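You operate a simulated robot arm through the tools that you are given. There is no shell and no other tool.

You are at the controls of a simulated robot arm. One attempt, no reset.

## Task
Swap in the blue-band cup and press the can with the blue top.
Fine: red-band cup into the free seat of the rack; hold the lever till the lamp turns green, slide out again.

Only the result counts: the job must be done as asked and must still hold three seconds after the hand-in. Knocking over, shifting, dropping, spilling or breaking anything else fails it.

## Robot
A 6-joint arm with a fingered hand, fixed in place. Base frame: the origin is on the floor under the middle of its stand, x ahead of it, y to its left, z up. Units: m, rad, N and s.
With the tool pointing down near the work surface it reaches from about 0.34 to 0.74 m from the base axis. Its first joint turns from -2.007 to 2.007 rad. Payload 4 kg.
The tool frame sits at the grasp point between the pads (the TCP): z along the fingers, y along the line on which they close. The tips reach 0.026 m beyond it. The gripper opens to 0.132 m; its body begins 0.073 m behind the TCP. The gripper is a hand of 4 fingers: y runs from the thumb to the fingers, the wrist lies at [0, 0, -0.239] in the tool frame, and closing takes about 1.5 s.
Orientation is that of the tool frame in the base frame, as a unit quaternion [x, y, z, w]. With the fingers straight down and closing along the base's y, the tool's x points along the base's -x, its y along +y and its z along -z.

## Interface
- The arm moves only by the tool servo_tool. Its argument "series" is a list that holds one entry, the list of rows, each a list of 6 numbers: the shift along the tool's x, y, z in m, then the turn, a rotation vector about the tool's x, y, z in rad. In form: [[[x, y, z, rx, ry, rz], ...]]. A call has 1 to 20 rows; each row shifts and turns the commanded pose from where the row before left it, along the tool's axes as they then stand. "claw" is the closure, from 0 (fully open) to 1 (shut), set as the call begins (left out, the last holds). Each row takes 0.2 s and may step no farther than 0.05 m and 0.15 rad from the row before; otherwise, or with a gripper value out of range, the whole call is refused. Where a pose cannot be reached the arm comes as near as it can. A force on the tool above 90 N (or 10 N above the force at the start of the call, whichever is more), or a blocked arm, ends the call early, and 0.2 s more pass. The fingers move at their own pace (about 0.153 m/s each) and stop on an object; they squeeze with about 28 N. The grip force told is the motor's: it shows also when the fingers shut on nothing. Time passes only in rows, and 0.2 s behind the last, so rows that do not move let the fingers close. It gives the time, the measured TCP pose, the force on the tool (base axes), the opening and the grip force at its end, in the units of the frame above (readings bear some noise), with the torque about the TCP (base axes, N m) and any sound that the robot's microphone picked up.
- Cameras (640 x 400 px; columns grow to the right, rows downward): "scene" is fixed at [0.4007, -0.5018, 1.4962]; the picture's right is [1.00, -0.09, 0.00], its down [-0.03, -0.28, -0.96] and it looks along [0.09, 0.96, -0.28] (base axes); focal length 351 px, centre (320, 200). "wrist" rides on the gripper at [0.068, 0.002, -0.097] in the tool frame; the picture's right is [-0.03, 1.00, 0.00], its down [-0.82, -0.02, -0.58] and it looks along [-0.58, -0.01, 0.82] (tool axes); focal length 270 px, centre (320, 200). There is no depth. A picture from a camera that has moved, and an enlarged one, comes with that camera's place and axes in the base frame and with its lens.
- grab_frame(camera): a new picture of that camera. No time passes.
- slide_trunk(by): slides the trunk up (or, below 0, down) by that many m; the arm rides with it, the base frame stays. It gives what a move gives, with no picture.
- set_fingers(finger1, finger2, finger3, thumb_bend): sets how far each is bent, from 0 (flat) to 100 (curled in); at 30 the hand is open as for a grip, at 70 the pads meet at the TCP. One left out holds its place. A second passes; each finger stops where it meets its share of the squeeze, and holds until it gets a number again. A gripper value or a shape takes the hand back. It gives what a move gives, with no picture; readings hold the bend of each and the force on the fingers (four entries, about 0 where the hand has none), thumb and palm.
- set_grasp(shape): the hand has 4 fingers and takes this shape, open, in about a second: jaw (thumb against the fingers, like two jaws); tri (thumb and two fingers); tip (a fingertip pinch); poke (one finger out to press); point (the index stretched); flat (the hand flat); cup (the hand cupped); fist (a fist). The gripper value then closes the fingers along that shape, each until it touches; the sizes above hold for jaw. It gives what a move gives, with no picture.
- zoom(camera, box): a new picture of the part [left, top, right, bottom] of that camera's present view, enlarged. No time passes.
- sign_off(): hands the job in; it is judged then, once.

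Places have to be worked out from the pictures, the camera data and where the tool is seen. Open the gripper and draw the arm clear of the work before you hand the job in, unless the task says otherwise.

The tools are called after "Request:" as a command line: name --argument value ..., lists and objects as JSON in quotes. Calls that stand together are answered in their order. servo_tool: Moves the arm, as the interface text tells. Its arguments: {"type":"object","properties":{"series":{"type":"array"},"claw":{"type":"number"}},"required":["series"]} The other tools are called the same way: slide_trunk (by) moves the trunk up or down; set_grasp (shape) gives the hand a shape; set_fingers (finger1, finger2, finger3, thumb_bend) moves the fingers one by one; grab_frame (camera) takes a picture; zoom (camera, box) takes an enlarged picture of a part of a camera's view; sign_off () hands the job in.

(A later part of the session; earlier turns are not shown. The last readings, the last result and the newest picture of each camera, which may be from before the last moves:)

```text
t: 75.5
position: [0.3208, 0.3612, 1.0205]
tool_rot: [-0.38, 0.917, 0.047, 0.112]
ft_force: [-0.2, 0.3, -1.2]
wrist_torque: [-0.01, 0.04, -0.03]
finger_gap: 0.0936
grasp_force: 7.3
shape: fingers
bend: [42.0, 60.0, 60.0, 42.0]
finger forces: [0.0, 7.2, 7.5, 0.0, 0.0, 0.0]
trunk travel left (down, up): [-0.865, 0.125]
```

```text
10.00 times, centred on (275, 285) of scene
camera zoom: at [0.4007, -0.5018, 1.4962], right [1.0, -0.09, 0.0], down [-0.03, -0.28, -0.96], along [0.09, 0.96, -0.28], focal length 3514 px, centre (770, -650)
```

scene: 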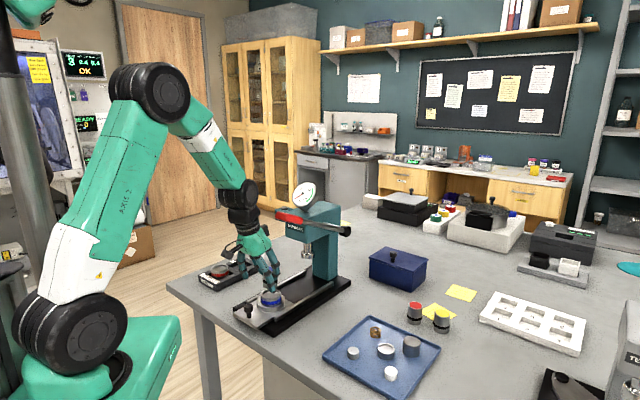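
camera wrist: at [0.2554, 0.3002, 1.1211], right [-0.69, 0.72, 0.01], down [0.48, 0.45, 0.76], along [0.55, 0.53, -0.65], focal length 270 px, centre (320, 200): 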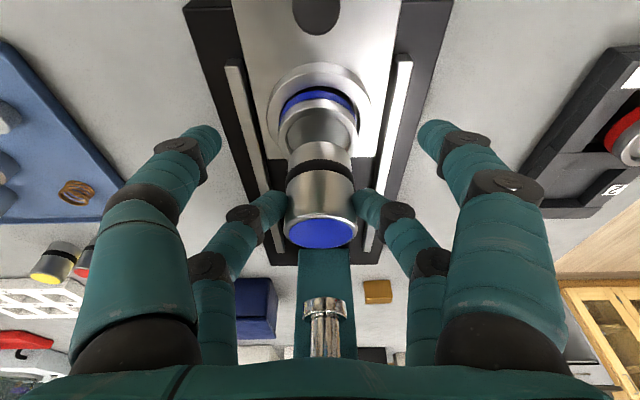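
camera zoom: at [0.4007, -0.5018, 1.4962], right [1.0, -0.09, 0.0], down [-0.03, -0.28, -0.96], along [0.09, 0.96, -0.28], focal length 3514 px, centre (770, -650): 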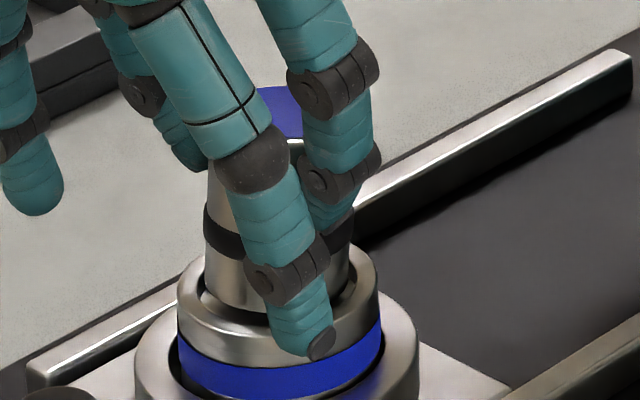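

The can is centred in the recess opening (equal gaps left and right in the wrist view, and aligned in the scene view). I lower 6 mm in small steps.

Request:
servo_tool --series '[[[0.0005, 0, 0.002, 0, 0, 0], [0.0005, 0, 0.002, 0, 0, 0], [0.0005, 0, 0.0019, 0, 0, 0], [0, 0, 0, 0, 0, 0]]]'

Request:
zoom --camera "wrist" --box '[250, 80, 390, 200]'

Request:
zoom --camera "scene" --box '[250, 265, 300, 305]'

```text
t: 76.5
position: [0.3205, 0.3623, 1.0136]
tool_rot: [-0.38, 0.917, 0.046, 0.113]
ft_force: [-0.9, -0.2, -0.5]
wrist_torque: [0.01, 0.05, 0.01]
finger_gap: 0.0937
grasp_force: 7.3
shape: fingers
bend: [42.0, 60.0, 60.0, 42.0]
finger forces: [0.0, 7.6, 7.4, 0.0, 0.0, 0.0]
trunk travel left (down, up): [-0.865, 0.125]
```

```text
3.33 times, centred on (320, 140) of wrist
camera zoom: at [0.2561, 0.2993, 1.0929], right [-0.69, 0.72, 0.01], down [0.48, 0.45, 0.76], along [0.55, 0.53, -0.65], focal length 901 px, centre (320, 400)
```

zoom: 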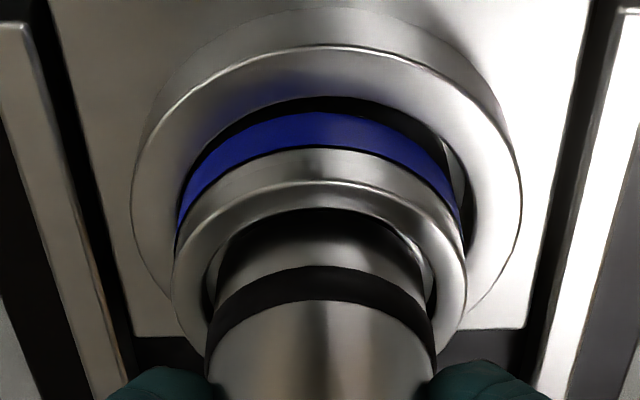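

```text
10.00 times, centred on (275, 285) of scene
camera zoom: at [0.4007, -0.5018, 1.4962], right [1.0, -0.09, 0.0], down [-0.03, -0.28, -0.96], along [0.09, 0.96, -0.28], focal length 3514 px, centre (770, -650)
```

zoom: 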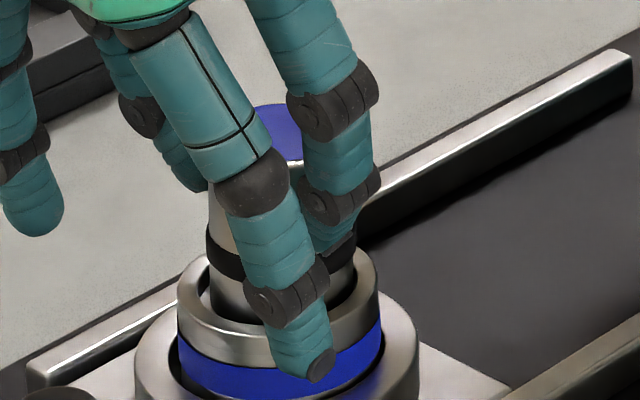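

The can bottom is now inside the recess. I lower 2 mm more, watching the force.

Request:
servo_tool --series '[[[0.0002, 0, 0.001, 0, 0, 0], [0.0003, 0, 0.001, 0, 0, 0], [0, 0, 0, 0, 0, 0]]]'

```text
t: 77.3
position: [0.3204, 0.3617, 1.0129]
tool_rot: [-0.38, 0.917, 0.046, 0.113]
ft_force: [-0.1, -0.5, 2.2]
wrist_torque: [0.06, -0.03, -0.01]
finger_gap: 0.0936
grasp_force: 8.3
shape: fingers
bend: [42.0, 61.0, 60.0, 42.0]
finger forces: [0.1, 8.6, 8.5, 0.0, 0.1, 0.0]
trunk travel left (down, up): [-0.865, 0.125]
```

Contact: about 3.5 N of support. I check that the can is sitting on the recess floor and not on the rim.

Request:
zoom --camera "wrist" --box '[260, 120, 380, 220]'

Request:
zoom --camera "scene" --box '[255, 270, 290, 300]'

```text
4.00 times, centred on (320, 170) of wrist
camera zoom: at [0.2558, 0.2988, 1.0911], right [-0.69, 0.72, 0.01], down [0.48, 0.45, 0.76], along [0.55, 0.53, -0.65], focal length 1081 px, centre (320, 320)
```

zoom: 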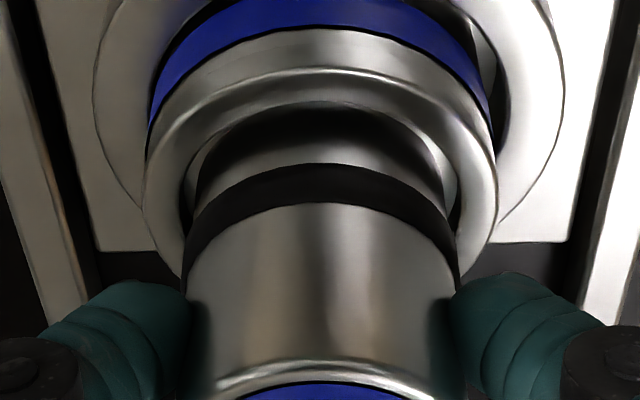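

```text
13.33 times, centred on (272, 285) of scene
camera zoom: at [0.4007, -0.5018, 1.4962], right [1.0, -0.09, 0.0], down [-0.03, -0.28, -0.96], along [0.09, 0.96, -0.28], focal length 4686 px, centre (953, -933)
```

zoom: 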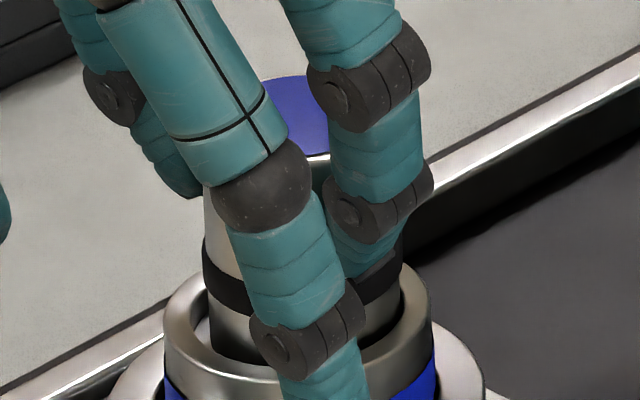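

In the scene view the can sits about 1.5–2 mm toward +u inside the rim, possibly touching the far wall. I lift 2 mm, shift −1.8 mm along u, and lower again to compare the contact height.

Request:
servo_tool --series '[[[0.0013, 0, -0.0024, 0, 0, 0], [0, 0, 0, 0, 0, 0], [0.0002, 0, 0.001, 0, 0, 0], [0.0003, 0, 0.001, 0, 0, 0], [0, 0, 0, 0, 0, 0]]]'

Request:
zoom --camera "scene" --box '[255, 270, 290, 300]'

Request:
zoom --camera "wrist" --box '[260, 120, 380, 220]'

```text
t: 78.5
position: [0.3203, 0.3591, 1.0118]
tool_rot: [-0.38, 0.917, 0.047, 0.112]
ft_force: [-0.6, -0.9, 4.8]
wrist_torque: [0.08, -0.09, -0.05]
finger_gap: 0.0937
grasp_force: 8.5
shape: fingers
bend: [42.0, 61.0, 60.0, 42.0]
finger forces: [0.0, 8.4, 9.1, 0.1, 0.1, 0.0]
trunk travel left (down, up): [-0.865, 0.125]
```

```text
13.33 times, centred on (272, 285) of scene
camera zoom: at [0.4007, -0.5018, 1.4962], right [1.0, -0.09, 0.0], down [-0.03, -0.28, -0.96], along [0.09, 0.96, -0.28], focal length 4686 px, centre (953, -933)
```

zoom: 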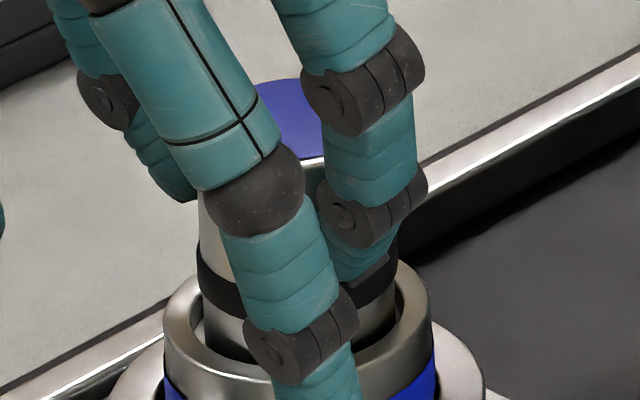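

```text
4.00 times, centred on (320, 170) of wrist
camera zoom: at [0.2546, 0.2976, 1.091], right [-0.69, 0.72, 0.01], down [0.48, 0.45, 0.76], along [0.55, 0.53, -0.65], focal length 1081 px, centre (320, 320)
```

zoom: 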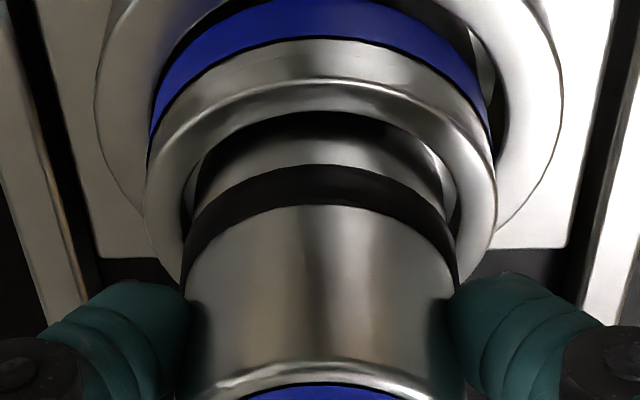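

The can is now centred in the recess (scene: can centre 297.5 px, rim 297 px) with the same contact height, so it stands on the recess floor. I ease up 0.5 mm and open the pinching pair.

Request:
servo_tool --series '[[[-0.0001, 0, -0.0005, 0, 0, 0], [0, 0, 0, 0, 0, 0]]]'

Request:
set_fingers --finger2 52 --finger3 52

Request:
zoom --camera "scene" --box '[250, 265, 300, 305]'

Request:
zoom --camera "wrist" --box '[220, 120, 420, 270]'

```text
t: 79.1
position: [0.3202, 0.3601, 1.0132]
tool_rot: [-0.38, 0.917, 0.047, 0.113]
ft_force: [-0.3, -1.9, 3.4]
wrist_torque: [0.04, -0.08, -0.04]
finger_gap: 0.0936
grasp_force: 8.7
shape: fingers
bend: [42.0, 61.0, 60.0, 42.0]
finger forces: [0.0, 8.1, 9.3, 0.1, 0.1, 0.0]
trunk travel left (down, up): [-0.865, 0.125]
```

```text
t: 80.1
position: [0.3197, 0.3601, 1.0132]
tool_rot: [-0.38, 0.917, 0.046, 0.112]
ft_force: [0.9, -0.4, 0.1]
wrist_torque: [-0.01, 0.03, -0.01]
finger_gap: 0.0936
grasp_force: 0.0
shape: fingers
bend: [42.0, 52.0, 52.0, 42.0]
finger forces: [0.1, 0.0, 0.1, 0.0, 0.1, 0.0]
trunk travel left (down, up): [-0.865, 0.125]
```

```text
10.00 times, centred on (275, 285) of scene
camera zoom: at [0.4007, -0.5018, 1.4962], right [1.0, -0.09, 0.0], down [-0.03, -0.28, -0.96], along [0.09, 0.96, -0.28], focal length 3514 px, centre (770, -650)
```

zoom: 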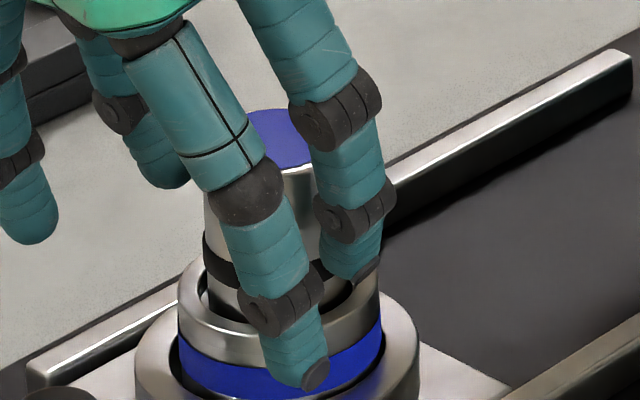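

```text
2.67 times, centred on (320, 195) of wrist
camera zoom: at [0.2546, 0.298, 1.0912], right [-0.69, 0.72, 0.01], down [0.48, 0.45, 0.76], along [0.55, 0.53, -0.65], focal length 721 px, centre (320, 213)
```

zoom: 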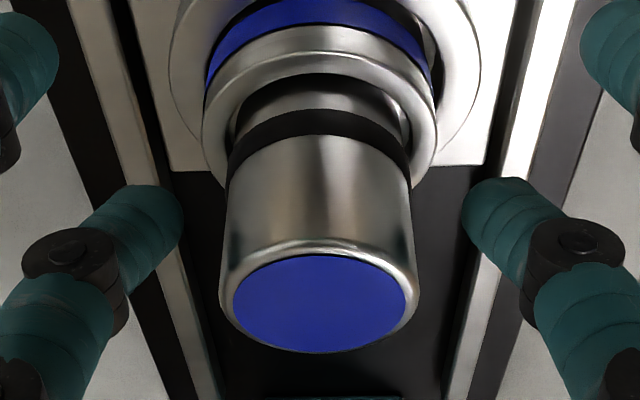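

The can stands upright in the blue-band cup. I rise vertically 0.10 m clear of it and take a look.

Request:
servo_tool --series '[[[-0.0036, 0, -0.0146, 0, 0, 0], [-0.006, 0, -0.0243, 0, 0, 0], [-0.0073, 0, -0.0291, 0, 0, 0], [-0.0073, 0, -0.0291, 0, 0, 0], [0, 0, 0, 0, 0, 0]]]'

Request:
zoom --camera "scene" --box '[225, 225, 355, 325]'

Request:
grab_frame --camera "wrist"

Request:
zoom --camera "scene" --box '[230, 270, 300, 325]'

```text
t: 81.3
position: [0.3178, 0.3585, 1.1123]
tool_rot: [-0.38, 0.917, 0.047, 0.113]
ft_force: [0.4, 0.3, -0.5]
wrist_torque: [0.03, 0.03, 0.05]
finger_gap: 0.0935
grasp_force: 0.1
shape: fingers
bend: [42.0, 52.0, 52.0, 42.0]
finger forces: [0.1, 0.1, 0.0, 0.0, 0.1, 0.0]
trunk travel left (down, up): [-0.865, 0.125]
```

```text
4.00 times, centred on (290, 275) of scene
camera zoom: at [0.4007, -0.5018, 1.4962], right [1.0, -0.09, 0.0], down [-0.03, -0.28, -0.96], along [0.09, 0.96, -0.28], focal length 1406 px, centre (440, -100)
```

zoom: 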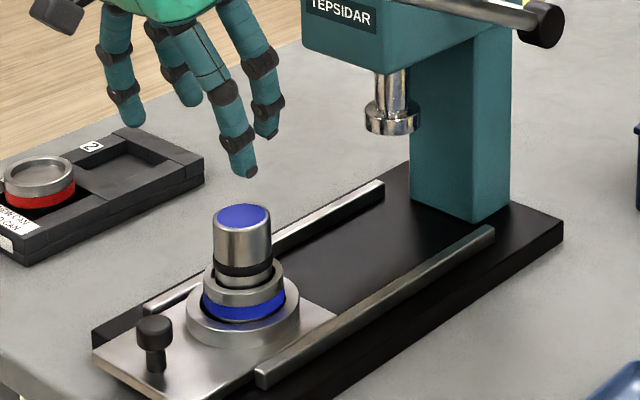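

```text
taken
camera wrist: at [0.2542, 0.2969, 1.191], right [-0.69, 0.72, 0.01], down [0.48, 0.45, 0.76], along [0.55, 0.53, -0.65], focal length 270 px, centre (320, 200)
```

wrist: 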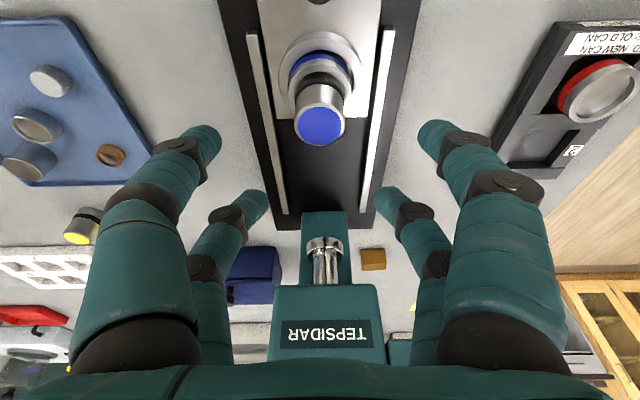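

```text
7.27 times, centred on (265, 298) of scene
camera zoom: at [0.4007, -0.5018, 1.4962], right [1.0, -0.09, 0.0], down [-0.03, -0.28, -0.96], along [0.09, 0.96, -0.28], focal length 2556 px, centre (720, -509)
```

zoom: 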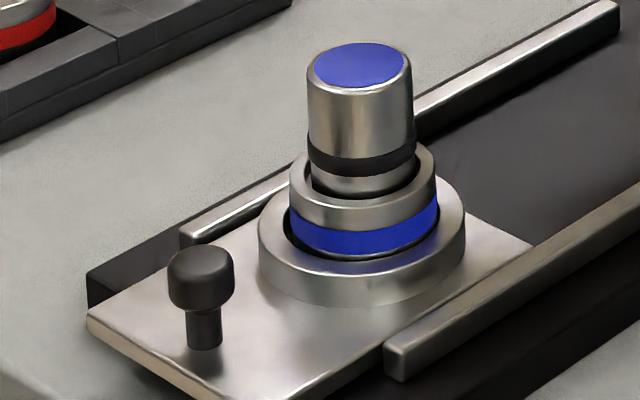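

The can sits squarely in the cup recess. Next is pushing the slide in: I'll close the hand and move behind the knob (knob at u≈0.434, i.e. about (0.286, 0.328)), backing off at this height first.

Request:
servo_tool --series '[[[0.033, 0.0004, -0.0082, 0, 0, 0], [0.033, 0.0004, -0.0082, 0, 0, 0], [0.033, 0.0005, -0.0083, 0, 0, 0], [0, 0, 0, 0, 0, 0], [0, 0, 0, 0, 0, 0], [0, 0, 0, 0, 0, 0], [0, 0, 0, 0, 0, 0]]]' --claw 1.0

Request:
grab_frame --camera "wrist"

Request:
zoom --camera "scene" --box '[190, 200, 330, 330]'

```text
t: 82.9
position: [0.2467, 0.2869, 1.1113]
tool_rot: [-0.379, 0.917, 0.046, 0.114]
ft_force: [-0.1, 0.7, 0.0]
wrist_torque: [-0.02, 0.01, 0.0]
finger_gap: 0.0
grasp_force: 28.2
shape: jaw
bend: [63.0, 61.0, 61.0, 70.0]
finger forces: [0.0, 0.0, 0.0, 0.0, 0.0, 0.1]
trunk travel left (down, up): [-0.865, 0.125]
```

```text
taken
camera wrist: at [0.1822, 0.2255, 1.1899], right [-0.69, 0.72, 0.01], down [0.48, 0.45, 0.76], along [0.55, 0.53, -0.65], focal length 270 px, centre (320, 200)
```

wrist: 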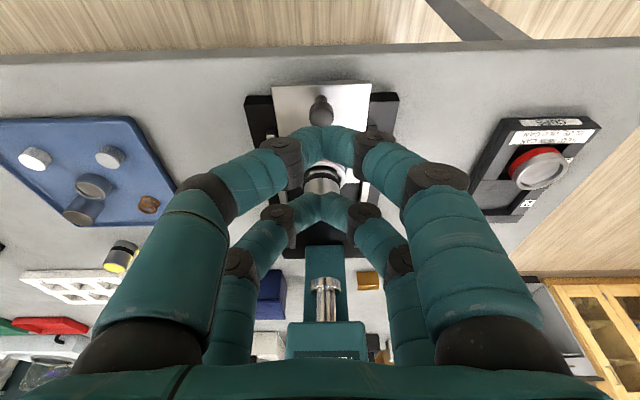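

```text
3.08 times, centred on (260, 265) of scene
camera zoom: at [0.4007, -0.5018, 1.4962], right [1.0, -0.09, 0.0], down [-0.03, -0.28, -0.96], along [0.09, 0.96, -0.28], focal length 1081 px, centre (505, 0)
```

zoom: 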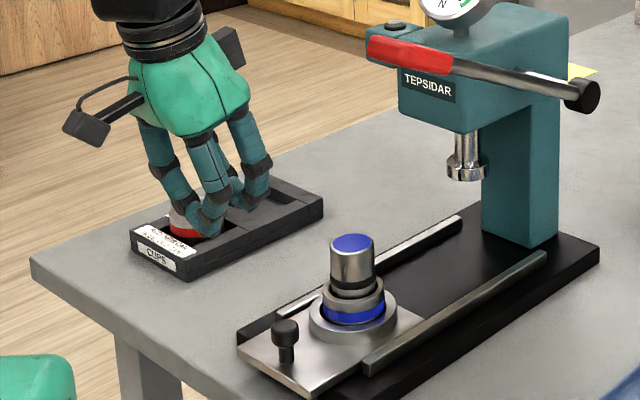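

The hand is closed above the end of the table. I zoom on the knob to fix its position relative to the hand.

Request:
zoom --camera "wrist" --box '[240, 70, 400, 190]'

```text
3.33 times, centred on (320, 130) of wrist
camera zoom: at [0.1822, 0.2255, 1.1899], right [-0.69, 0.72, 0.01], down [0.48, 0.45, 0.76], along [0.55, 0.53, -0.65], focal length 901 px, centre (320, 433)
```

zoom: 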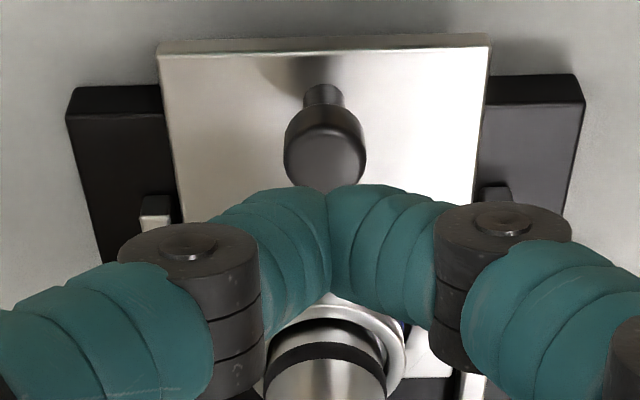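

The knob is centred on the tool line (y' +1 mm) and about 1 cm ahead of the closed fingers. I lower the trunk 0.10 m here, which keeps a good arm posture for the low pushing position beyond the table edge.

Request:
slide_trunk --by -0.1

Request:
grab_frame --camera "wrist"

Request:
grab_frame --camera "scene"

```text
t: 84.3
position: [0.2464, 0.2883, 1.0114]
tool_rot: [-0.38, 0.917, 0.046, 0.113]
ft_force: [1.0, 0.7, -0.4]
wrist_torque: [0.0, -0.02, -0.01]
finger_gap: 0.0
grasp_force: 28.4
shape: jaw
bend: [63.0, 61.0, 61.0, 70.0]
finger forces: [0.1, 0.0, 0.1, 0.0, 0.0, 0.0]
trunk travel left (down, up): [-0.765, 0.225]
```

```text
taken
camera wrist: at [0.1821, 0.2254, 1.0899], right [-0.69, 0.72, 0.01], down [0.48, 0.45, 0.76], along [0.55, 0.53, -0.65], focal length 270 px, centre (320, 200)
```

wrist: 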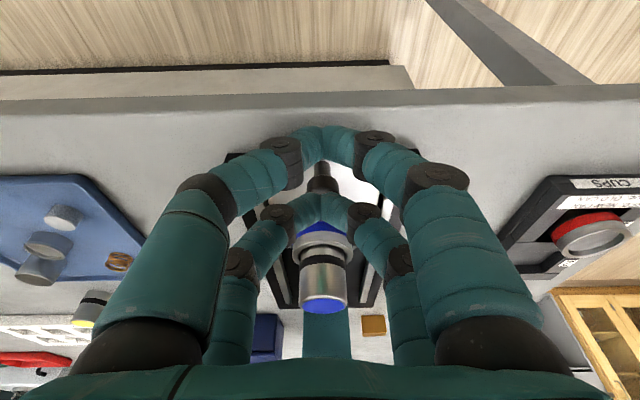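

```text
taken
```

scene: 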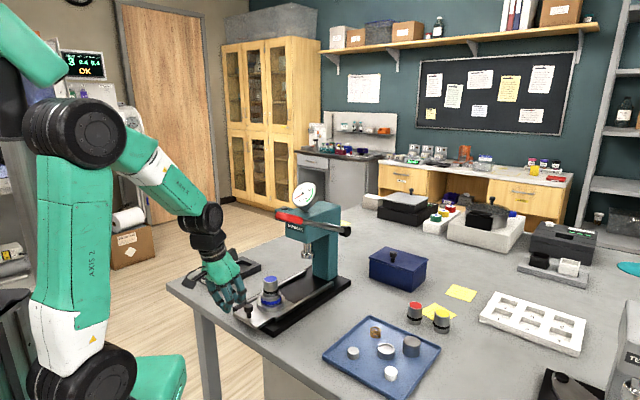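

The knob will be about 1 cm ahead of the far fingertips once down. I descend vertically 47 mm to TCP z≈0.965.

Request:
servo_tool --series '[[[0.0038, 0.0005, 0.0152, 0, 0, 0], [0.0038, 0.0005, 0.0152, 0, 0, 0], [0.0038, 0, 0.0152, 0, 0, 0], [0, 0, 0, 0, 0, 0]]]'

Request:
grab_frame --camera "wrist"

Request:
zoom --camera "scene" --box '[200, 255, 310, 335]'

```text
t: 85.3
position: [0.2458, 0.2886, 0.9646]
tool_rot: [-0.38, 0.917, 0.047, 0.112]
ft_force: [-0.5, 0.9, 0.0]
wrist_torque: [0.02, 0.03, -0.01]
finger_gap: 0.0
grasp_force: 28.4
shape: jaw
bend: [63.0, 61.0, 61.0, 70.0]
finger forces: [0.0, 0.0, 0.0, 0.0, 0.1, 0.0]
trunk travel left (down, up): [-0.765, 0.225]
```

```text
taken
camera wrist: at [0.1805, 0.2265, 1.0422], right [-0.69, 0.72, 0.01], down [0.48, 0.45, 0.76], along [0.55, 0.53, -0.65], focal length 270 px, centre (320, 200)
```

wrist: 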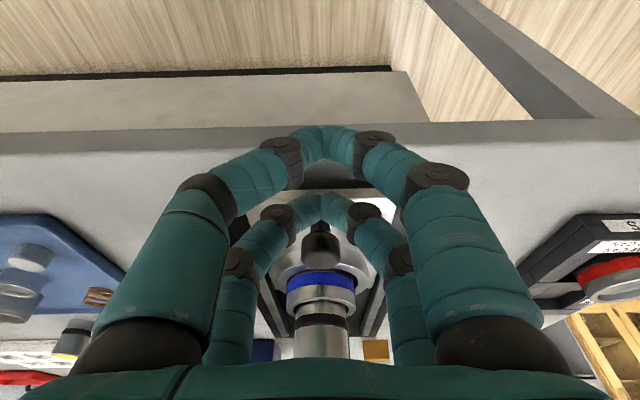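

```text
5.00 times, centred on (255, 295) of scene
camera zoom: at [0.4007, -0.5018, 1.4962], right [1.0, -0.09, 0.0], down [-0.03, -0.28, -0.96], along [0.09, 0.96, -0.28], focal length 1757 px, centre (645, -275)
```

zoom: 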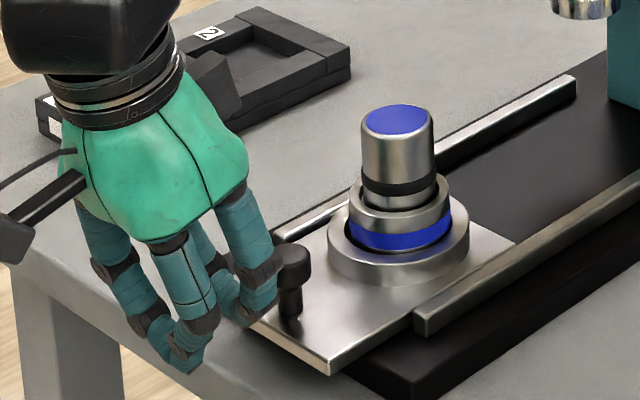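

The far fingertips are right behind the knob head at the proper height. I advance 18 mm along +u to make contact and feel the slide's resistance.

Request:
servo_tool --series '[[[-0.0058, 0, 0.0015, 0, 0, 0], [-0.0058, 0, 0.0014, 0, 0, 0], [-0.0058, 0, 0.0015, 0, 0, 0], [0, 0, 0, 0, 0, 0]]]'

Request:
zoom --camera "scene" --box '[200, 255, 310, 335]'

```text
t: 86.3
position: [0.2591, 0.3027, 0.965]
tool_rot: [-0.38, 0.917, 0.047, 0.113]
ft_force: [-0.7, -0.5, -0.1]
wrist_torque: [-0.03, 0.0, 0.01]
finger_gap: 0.0002
grasp_force: 28.5
shape: jaw
bend: [63.0, 61.0, 61.0, 70.0]
finger forces: [0.0, 0.0, 0.1, 0.0, 0.0, 0.0]
trunk travel left (down, up): [-0.765, 0.225]
```

```text
5.00 times, centred on (255, 295) of scene
camera zoom: at [0.4007, -0.5018, 1.4962], right [1.0, -0.09, 0.0], down [-0.03, -0.28, -0.96], along [0.09, 0.96, -0.28], focal length 1757 px, centre (645, -275)
```

zoom: 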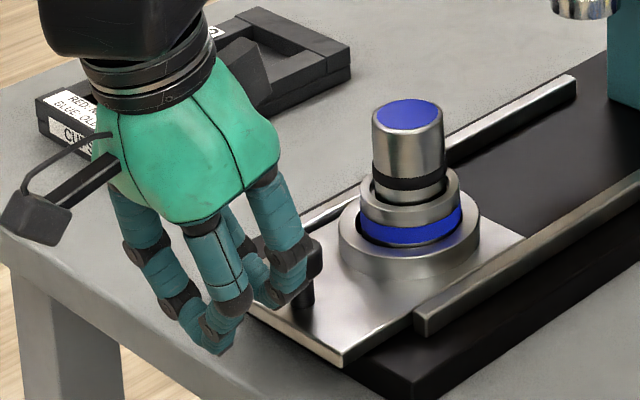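

The slide moves easily with the knob. I estimate the ram axis at u≈0.664, so the slide needs about 0.157 m of travel in total; I push on smoothly for 0.11 m.

Request:
servo_tool --series '[[[-0.0058, 0, 0.0015, 0, 0, 0], [-0.0087, 0, 0.0022, 0, 0, 0], [-0.0097, 0, 0.0024, 0, 0, 0], [-0.0097, 0, 0.0024, 0, 0, 0], [-0.0097, 0, 0.0024, 0, 0, 0], [-0.0097, 0, 0.0024, 0, 0, 0], [-0.0097, 0, 0.0024, 0, 0, 0], [-0.0097, 0, 0.0024, 0, 0, 0], [-0.0097, 0, 0.0024, 0, 0, 0], [-0.0097, 0, 0.0024, 0, 0, 0], [-0.0087, 0, 0.0022, 0, 0, 0], [-0.0058, 0, 0.0015, 0, 0, 0], [0, 0, 0, 0, 0, 0]]]'

Request:
zoom --camera "scene" --box '[220, 180, 360, 320]'

Request:
grab_frame --camera "wrist"

```text
t: 89.1
position: [0.3347, 0.3805, 0.9632]
tool_rot: [-0.38, 0.917, 0.047, 0.113]
ft_force: [0.4, 1.1, 0.8]
wrist_torque: [0.01, 0.01, 0.02]
finger_gap: 0.0
grasp_force: 28.0
shape: jaw
bend: [63.0, 61.0, 61.0, 70.0]
finger forces: [0.0, 0.1, 0.1, 0.0, 0.0, 0.0]
trunk travel left (down, up): [-0.765, 0.225]
```

```text
2.86 times, centred on (290, 250) of scene
camera zoom: at [0.4007, -0.5018, 1.4962], right [1.0, -0.09, 0.0], down [-0.03, -0.28, -0.96], along [0.09, 0.96, -0.28], focal length 1004 px, centre (406, 57)
```

zoom: 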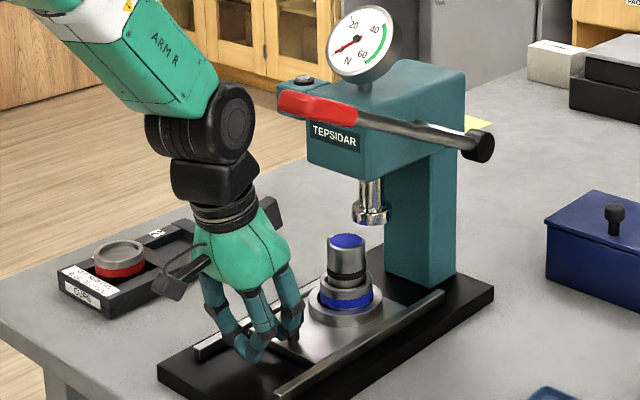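

```text
taken
camera wrist: at [0.2719, 0.3165, 1.0426], right [-0.69, 0.72, 0.01], down [0.48, 0.45, 0.76], along [0.55, 0.53, -0.65], focal length 270 px, centre (320, 200)
```

wrist: 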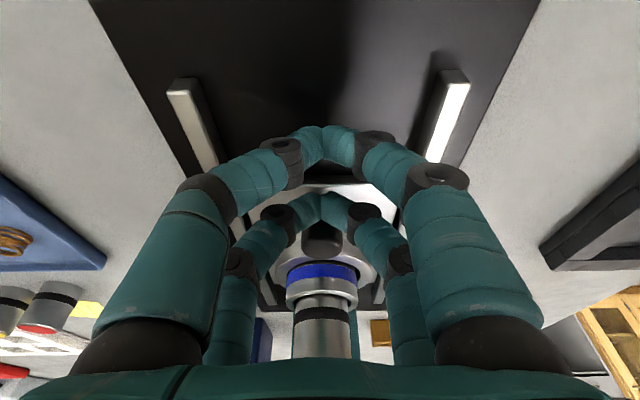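

The slide is nearly in; the can is about 4 cm short of the ram. I push another 28 mm.

Request:
servo_tool --series '[[[-0.0058, 0, 0.0015, 0, 0, 0], [-0.0078, 0, 0.0019, 0, 0, 0], [-0.0078, 0, 0.0019, 0, 0, 0], [-0.0058, 0, 0.0015, 0, 0, 0], [0, 0, 0, 0, 0, 0]]]'

Request:
zoom --camera "scene" --box '[270, 210, 350, 310]'

Request:
zoom --camera "wrist" --box '[220, 160, 420, 360]'

```text
t: 90.3
position: [0.3551, 0.3994, 0.9652]
tool_rot: [-0.38, 0.917, 0.046, 0.113]
ft_force: [-0.3, -0.3, -0.1]
wrist_torque: [0.02, 0.01, 0.01]
finger_gap: 0.0003
grasp_force: 27.5
shape: jaw
bend: [63.0, 61.0, 61.0, 70.0]
finger forces: [0.1, 0.1, 0.1, 0.1, 0.1, 0.1]
trunk travel left (down, up): [-0.765, 0.225]
```

```text
4.00 times, centred on (310, 260) of scene
camera zoom: at [0.4007, -0.5018, 1.4962], right [1.0, -0.09, 0.0], down [-0.03, -0.28, -0.96], along [0.09, 0.96, -0.28], focal length 1406 px, centre (360, -40)
```

zoom: 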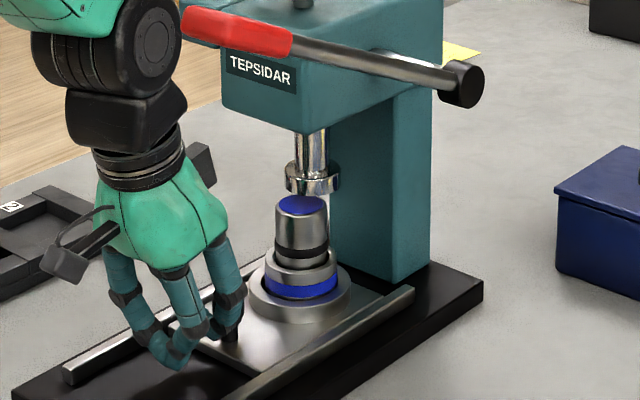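

```text
2.00 times, centred on (320, 260) of wrist
camera zoom: at [0.2916, 0.3364, 1.0426], right [-0.69, 0.72, 0.01], down [0.48, 0.45, 0.76], along [0.55, 0.53, -0.65], focal length 541 px, centre (320, 80)
```

zoom: 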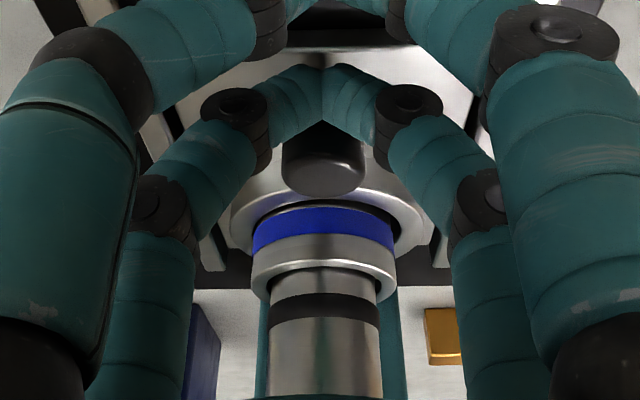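

The can is about 13 mm short of the ram axis by the picture, matching my estimate. I push 8 mm more and check the force.

Request:
servo_tool --series '[[[-0.0039, 0, 0.001, 0, 0, 0], [-0.0039, 0, 0.0009, 0, 0, 0], [0, 0, 0, 0, 0, 0]]]'

Request:
zoom --camera "scene" --box '[285, 240, 335, 300]'

```text
t: 91.1
position: [0.3626, 0.4043, 0.9645]
tool_rot: [-0.38, 0.917, 0.047, 0.112]
ft_force: [-0.5, 0.2, -0.2]
wrist_torque: [0.03, 0.0, -0.01]
finger_gap: 0.0
grasp_force: 28.0
shape: jaw
bend: [63.0, 61.0, 61.0, 70.0]
finger forces: [0.0, 0.0, 0.0, 0.0, 0.0, 0.0]
trunk travel left (down, up): [-0.765, 0.225]
```

```text
6.67 times, centred on (310, 270) of scene
camera zoom: at [0.4007, -0.5018, 1.4962], right [1.0, -0.09, 0.0], down [-0.03, -0.28, -0.96], along [0.09, 0.96, -0.28], focal length 2343 px, centre (387, -267)
```

zoom: 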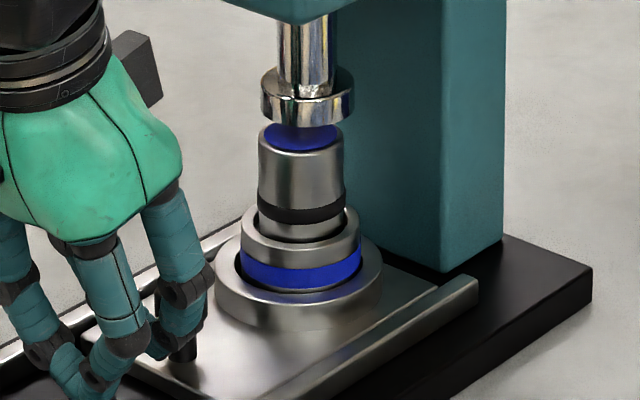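

About 4 mm remain. I advance in 2 mm steps.

Request:
servo_tool --series '[[[-0.0019, 0, 0.0005, 0, 0, 0], [-0.0019, 0, 0.0005, 0, 0, 0], [0, 0, 0, 0, 0, 0]]]'

Request:
zoom --camera "scene" --box '[285, 240, 335, 300]'

```text
t: 91.9
position: [0.3646, 0.4066, 0.9633]
tool_rot: [-0.38, 0.917, 0.046, 0.112]
ft_force: [1.4, -1.0, -0.4]
wrist_torque: [-0.02, 0.01, -0.04]
finger_gap: 0.0
grasp_force: 27.5
shape: jaw
bend: [63.0, 61.0, 61.0, 70.0]
finger forces: [0.1, 0.1, 0.0, 0.0, 0.0, 0.0]
trunk travel left (down, up): [-0.765, 0.225]
```

```text
6.67 times, centred on (310, 270) of scene
camera zoom: at [0.4007, -0.5018, 1.4962], right [1.0, -0.09, 0.0], down [-0.03, -0.28, -0.96], along [0.09, 0.96, -0.28], focal length 2343 px, centre (387, -267)
```

zoom: 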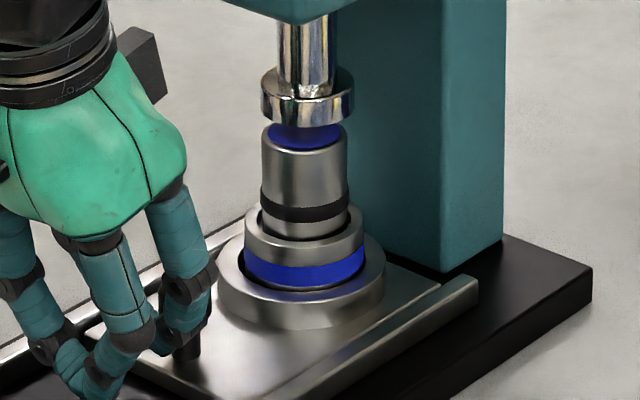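

Still free-moving, about 2 mm to go. Another 2 mm.

Request:
servo_tool --series '[[[-0.001, 0, 0.0002, 0, 0, 0], [-0.001, 0, 0.0003, 0, 0, 0], [0, 0, 0, 0, 0, 0]]]'

Request:
zoom --camera "scene" --box '[285, 240, 335, 300]'

```text
t: 92.7
position: [0.3658, 0.4089, 0.9643]
tool_rot: [-0.38, 0.917, 0.047, 0.113]
ft_force: [-0.8, -0.5, -0.8]
wrist_torque: [-0.01, -0.01, -0.05]
finger_gap: 0.0
grasp_force: 27.6
shape: jaw
bend: [63.0, 61.0, 61.0, 70.0]
finger forces: [0.0, 0.1, 0.1, 0.0, 0.1, 0.0]
trunk travel left (down, up): [-0.765, 0.225]
```

```text
6.67 times, centred on (310, 270) of scene
camera zoom: at [0.4007, -0.5018, 1.4962], right [1.0, -0.09, 0.0], down [-0.03, -0.28, -0.96], along [0.09, 0.96, -0.28], focal length 2343 px, centre (387, -267)
```

zoom: 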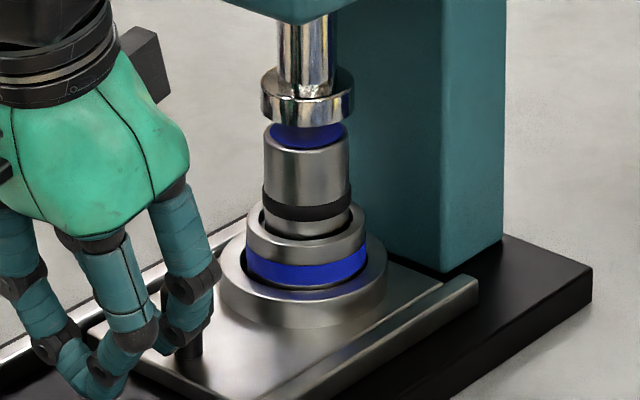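

The can is now under the ram axis; the ring itself is still about 2 mm short of it. I push 1.5 mm more to see whether there is an end stop.

Request:
servo_tool --series '[[[-0.0015, 0, 0.0004, 0, 0, 0], [0, 0, 0, 0, 0, 0]]]'

Request:
servo_tool --series '[[[-0.0012, 0, 0.0003, 0, 0, 0], [0, 0, 0, 0, 0, 0]]]'

Request:
zoom --camera "scene" --box '[285, 240, 335, 300]'

```text
t: 93.3
position: [0.367, 0.4093, 0.9648]
tool_rot: [-0.38, 0.917, 0.047, 0.114]
ft_force: [0.7, 0.4, -0.4]
wrist_torque: [0.0, 0.01, -0.03]
finger_gap: 0.0002
grasp_force: 27.8
shape: jaw
bend: [63.0, 61.0, 61.0, 70.0]
finger forces: [0.0, 0.0, 0.0, 0.0, 0.0, 0.1]
trunk travel left (down, up): [-0.765, 0.225]
```

```text
t: 93.9
position: [0.3679, 0.4111, 0.9635]
tool_rot: [-0.38, 0.917, 0.046, 0.113]
ft_force: [0.1, -0.9, 0.1]
wrist_torque: [0.01, 0.03, 0.01]
finger_gap: 0.0
grasp_force: 27.6
shape: jaw
bend: [63.0, 61.0, 61.0, 70.0]
finger forces: [0.0, 0.1, 0.1, 0.1, 0.0, 0.1]
trunk travel left (down, up): [-0.765, 0.225]
```

```text
6.67 times, centred on (310, 270) of scene
camera zoom: at [0.4007, -0.5018, 1.4962], right [1.0, -0.09, 0.0], down [-0.03, -0.28, -0.96], along [0.09, 0.96, -0.28], focal length 2343 px, centre (387, -267)
```

zoom: 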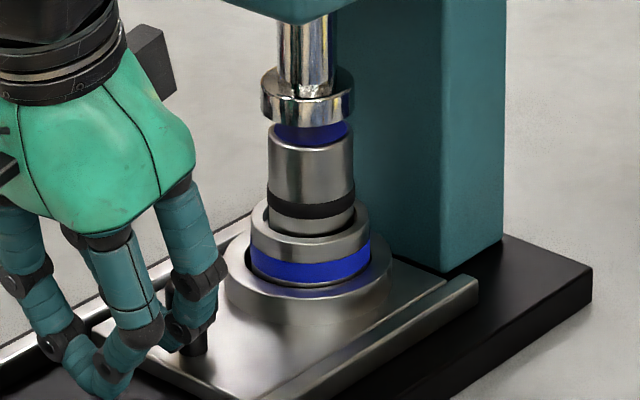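

The ring centre (308.5 px) now matches the ram axis allowing for perspective (309 px). One more millimetre to feel for the stop.

Request:
servo_tool --series '[[[-0.001, 0, 0.0003, 0, 0, 0], [0, 0, 0, 0, 0, 0]]]'

Request:
zoom --camera "scene" --box '[285, 240, 335, 300]'

```text
t: 94.5
position: [0.3674, 0.4102, 0.9634]
tool_rot: [-0.379, 0.917, 0.046, 0.113]
ft_force: [-1.6, -0.9, -0.2]
wrist_torque: [0.05, 0.0, 0.02]
finger_gap: 0.0
grasp_force: 28.3
shape: jaw
bend: [63.0, 61.0, 61.0, 70.0]
finger forces: [0.0, 0.0, 0.0, 0.1, 0.0, 0.0]
trunk travel left (down, up): [-0.765, 0.225]
```

```text
6.67 times, centred on (310, 270) of scene
camera zoom: at [0.4007, -0.5018, 1.4962], right [1.0, -0.09, 0.0], down [-0.03, -0.28, -0.96], along [0.09, 0.96, -0.28], focal length 2343 px, centre (387, -267)
```

zoom: 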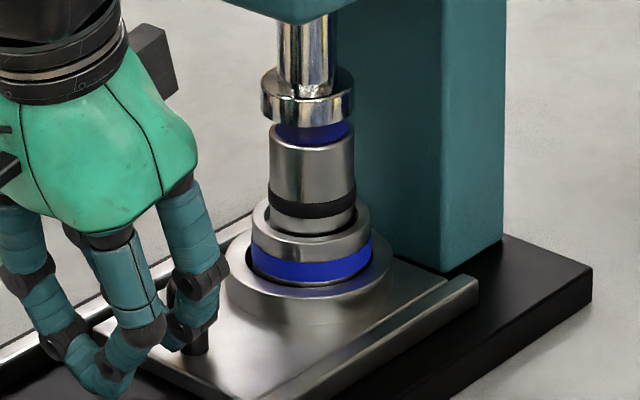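

A slight opposing force (about 1.8 N) appeared. One more small step tells whether it is the stop.

Request:
servo_tool --series '[[[-0.001, 0, 0.0003, 0, 0, 0], [0, 0, 0, 0, 0, 0]]]'

Request:
zoom --camera "scene" --box '[285, 240, 335, 300]'

```text
t: 95.1
position: [0.3691, 0.4115, 0.9641]
tool_rot: [-0.379, 0.917, 0.046, 0.113]
ft_force: [-3.4, -3.4, 1.1]
wrist_torque: [-0.04, -0.01, -0.02]
finger_gap: 0.0
grasp_force: 27.7
shape: jaw
bend: [63.0, 61.0, 61.0, 70.0]
finger forces: [0.0, 0.1, 0.0, 0.0, 0.1, 0.0]
trunk travel left (down, up): [-0.765, 0.225]
```

```text
6.67 times, centred on (310, 270) of scene
camera zoom: at [0.4007, -0.5018, 1.4962], right [1.0, -0.09, 0.0], down [-0.03, -0.28, -0.96], along [0.09, 0.96, -0.28], focal length 2343 px, centre (387, -267)
```

zoom: 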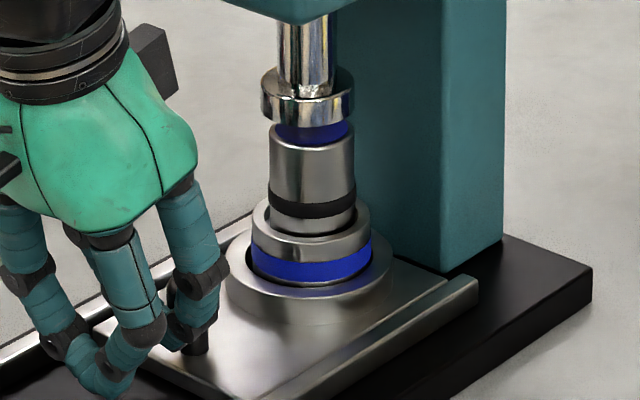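

The force rose to about 4.8 N with no further motion, so the slide is fully in against its stop with the can under the ram. I back the hand off along −u and rise.

Request:
servo_tool --series '[[[0.0194, 0, -0.0048, 0, 0, 0], [0.029, 0, -0.0073, 0, 0, 0], [0.029, 0, -0.0073, 0, 0, 0], [-0.0073, 0, -0.0291, 0, 0, 0], [-0.0109, 0, -0.0437, 0, 0, 0], [-0.0109, 0, -0.0437, 0, 0, 0], [-0.0109, 0, -0.0437, 0, 0, 0], [-0.0109, 0, -0.0437, 0, 0, 0], [0, 0, 0, 0, 0, 0]]]'

Request:
slide_trunk --by 0.16

Request:
grab_frame --camera "scene"

Request:
grab_frame --camera "wrist"

```text
t: 97.1
position: [0.3151, 0.3558, 1.1721]
tool_rot: [-0.38, 0.917, 0.046, 0.113]
ft_force: [0.8, -0.2, 0.2]
wrist_torque: [-0.02, 0.0, 0.01]
finger_gap: 0.0
grasp_force: 27.9
shape: jaw
bend: [63.0, 61.0, 61.0, 70.0]
finger forces: [0.0, 0.1, 0.0, 0.0, 0.0, 0.1]
trunk travel left (down, up): [-0.765, 0.225]
```

```text
t: 98.9
position: [0.3154, 0.3553, 1.3307]
tool_rot: [-0.38, 0.917, 0.047, 0.112]
ft_force: [-0.5, -0.2, -0.4]
wrist_torque: [-0.01, -0.02, 0.05]
finger_gap: 0.0001
grasp_force: 28.1
shape: jaw
bend: [63.0, 61.0, 61.0, 70.0]
finger forces: [0.0, 0.1, 0.0, 0.1, 0.0, 0.0]
trunk travel left (down, up): [-0.925, 0.065]
```

```text
taken
```

scene: 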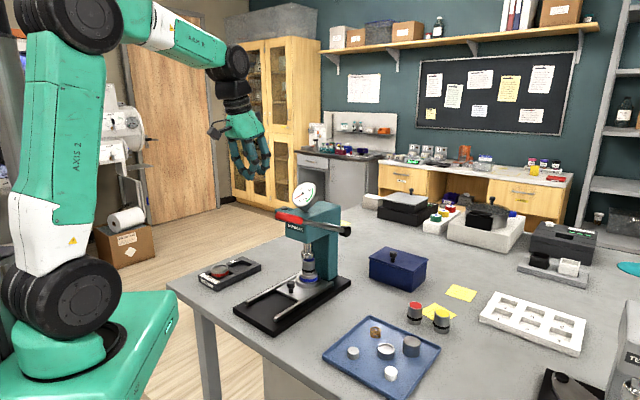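

```text
taken
camera wrist: at [0.2502, 0.2933, 1.4099], right [-0.69, 0.72, 0.01], down [0.48, 0.45, 0.76], along [0.55, 0.53, -0.65], focal length 270 px, centre (320, 200)
```

wrist: 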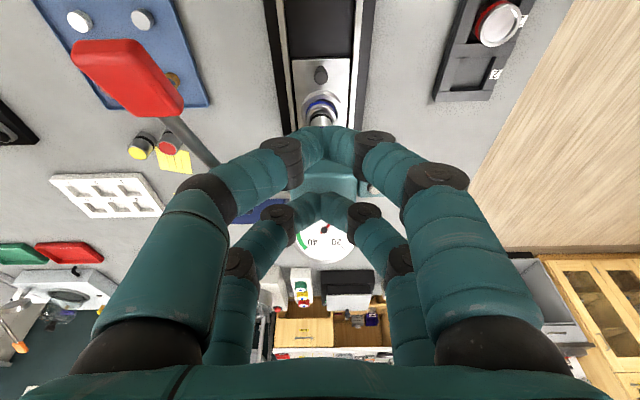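

The slide is in and nothing else moved. I zoom on the lever handle, dial and lamp from both cameras to plan the press.

Request:
zoom --camera "scene" --box '[265, 170, 365, 250]'

Request:
zoom --camera "wrist" --box '[50, 20, 230, 180]'

Request:
zoom --camera "scene" --box '[225, 220, 365, 340]'

```text
5.00 times, centred on (315, 210) of scene
camera zoom: at [0.4007, -0.5018, 1.4962], right [1.0, -0.09, 0.0], down [-0.03, -0.28, -0.96], along [0.09, 0.96, -0.28], focal length 1757 px, centre (345, 150)
```

zoom: 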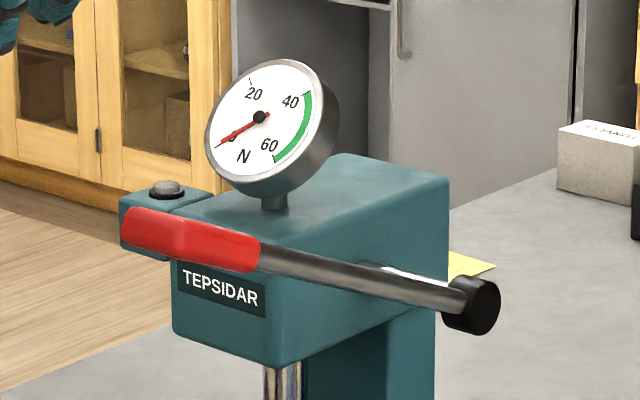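

```text
2.50 times, centred on (140, 100) of wrist
camera zoom: at [0.2502, 0.2933, 1.4099], right [-0.69, 0.72, 0.01], down [0.48, 0.45, 0.76], along [0.55, 0.53, -0.65], focal length 676 px, centre (770, 450)
```

zoom: 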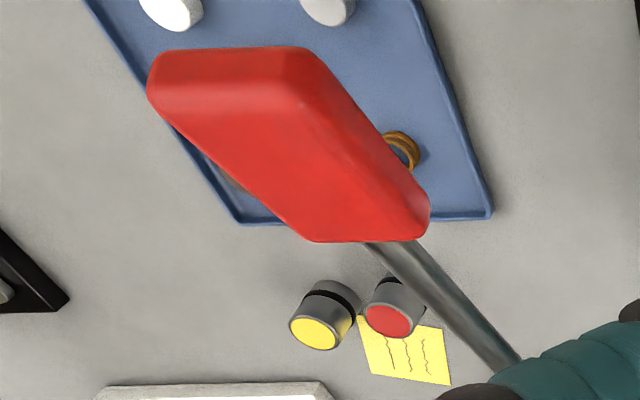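

```text
3.33 times, centred on (295, 280) of scene
camera zoom: at [0.4007, -0.5018, 1.4962], right [1.0, -0.09, 0.0], down [-0.03, -0.28, -0.96], along [0.09, 0.96, -0.28], focal length 1171 px, centre (403, -67)
```

zoom: 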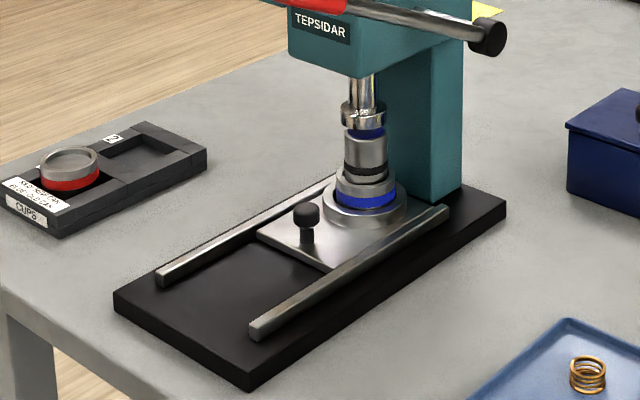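

The handle's top centre is at about u=0.468, p=0.096, z=1.234 (roughly (0.399, 0.263)). I'll press it from above with the closed fingers leaned well back so the dial and lamp stay visible; first I raise the hand and lower the trunk 0.2 m for a good posture.

Request:
servo_tool --series '[[[-0.0097, 0, -0.0388, 0, 0, 0], [-0.0097, 0, -0.0388, 0, 0, 0], [-0.0097, 0, -0.0388, 0, 0, 0], [-0.0097, 0, -0.0388, 0, 0, 0], [-0.0097, 0, -0.0388, 0, 0, 0], [0, 0, 0, 0, 0, 0]]]'

Request:
slide_trunk --by -0.2

Request:
servo_tool --series '[[[0, 0, 0, 0, -0.1125, 0], [0, 0, 0, 0, -0.1125, 0], [0, 0, 0, 0, -0.1125, 0], [0, 0, 0, 0, -0.1125, 0], [0, -0.031, 0, 0, 0, 0], [0, -0.031, 0, 0, 0, 0], [0, -0.031, 0, 0, 0, 0], [0, -0.0315, 0, 0, 0, 0], [0, 0, 0, 0, 0, 0]]]'

Request:
grab_frame --camera "scene"

Request:
grab_frame --camera "wrist"

```text
t: 100.3
position: [0.3145, 0.3554, 1.5299]
tool_rot: [-0.379, 0.917, 0.047, 0.113]
ft_force: [0.6, 0.3, 0.3]
wrist_torque: [0.03, 0.0, -0.02]
finger_gap: 0.0
grasp_force: 28.5
shape: jaw
bend: [63.0, 61.0, 61.0, 70.0]
finger forces: [0.0, 0.0, 0.0, 0.0, 0.0, 0.0]
trunk travel left (down, up): [-0.925, 0.065]
```

```text
t: 102.5
position: [0.3151, 0.3558, 1.3298]
tool_rot: [-0.38, 0.917, 0.047, 0.112]
ft_force: [-0.4, -0.1, 0.6]
wrist_torque: [0.04, 0.03, -0.01]
finger_gap: 0.0
grasp_force: 27.8
shape: jaw
bend: [63.0, 61.0, 61.0, 70.0]
finger forces: [0.0, 0.0, 0.0, 0.1, 0.0, 0.0]
trunk travel left (down, up): [-0.725, 0.265]
```

```text
t: 104.5
position: [0.4017, 0.2673, 1.3281]
tool_rot: [-0.36, 0.869, 0.13, 0.315]
ft_force: [0.0, 0.3, -0.1]
wrist_torque: [-0.02, 0.01, -0.01]
finger_gap: 0.0
grasp_force: 27.3
shape: jaw
bend: [63.0, 61.0, 61.0, 70.0]
finger forces: [0.1, 0.0, 0.1, 0.0, 0.1, 0.0]
trunk travel left (down, up): [-0.725, 0.265]
```

```text
taken
```

scene: 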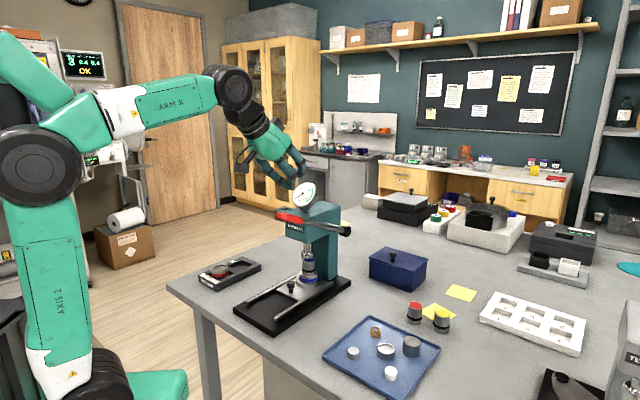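

```text
taken
camera wrist: at [0.3208, 0.1869, 1.3612], right [-0.69, 0.72, 0.02], down [0.2, 0.17, 0.97], along [0.69, 0.67, -0.26], focal length 270 px, centre (320, 200)
```

wrist: 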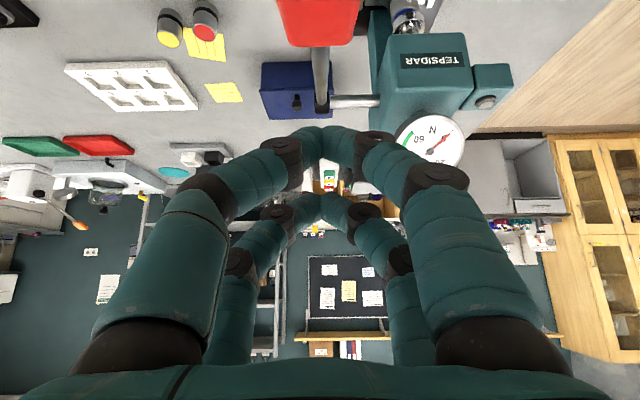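

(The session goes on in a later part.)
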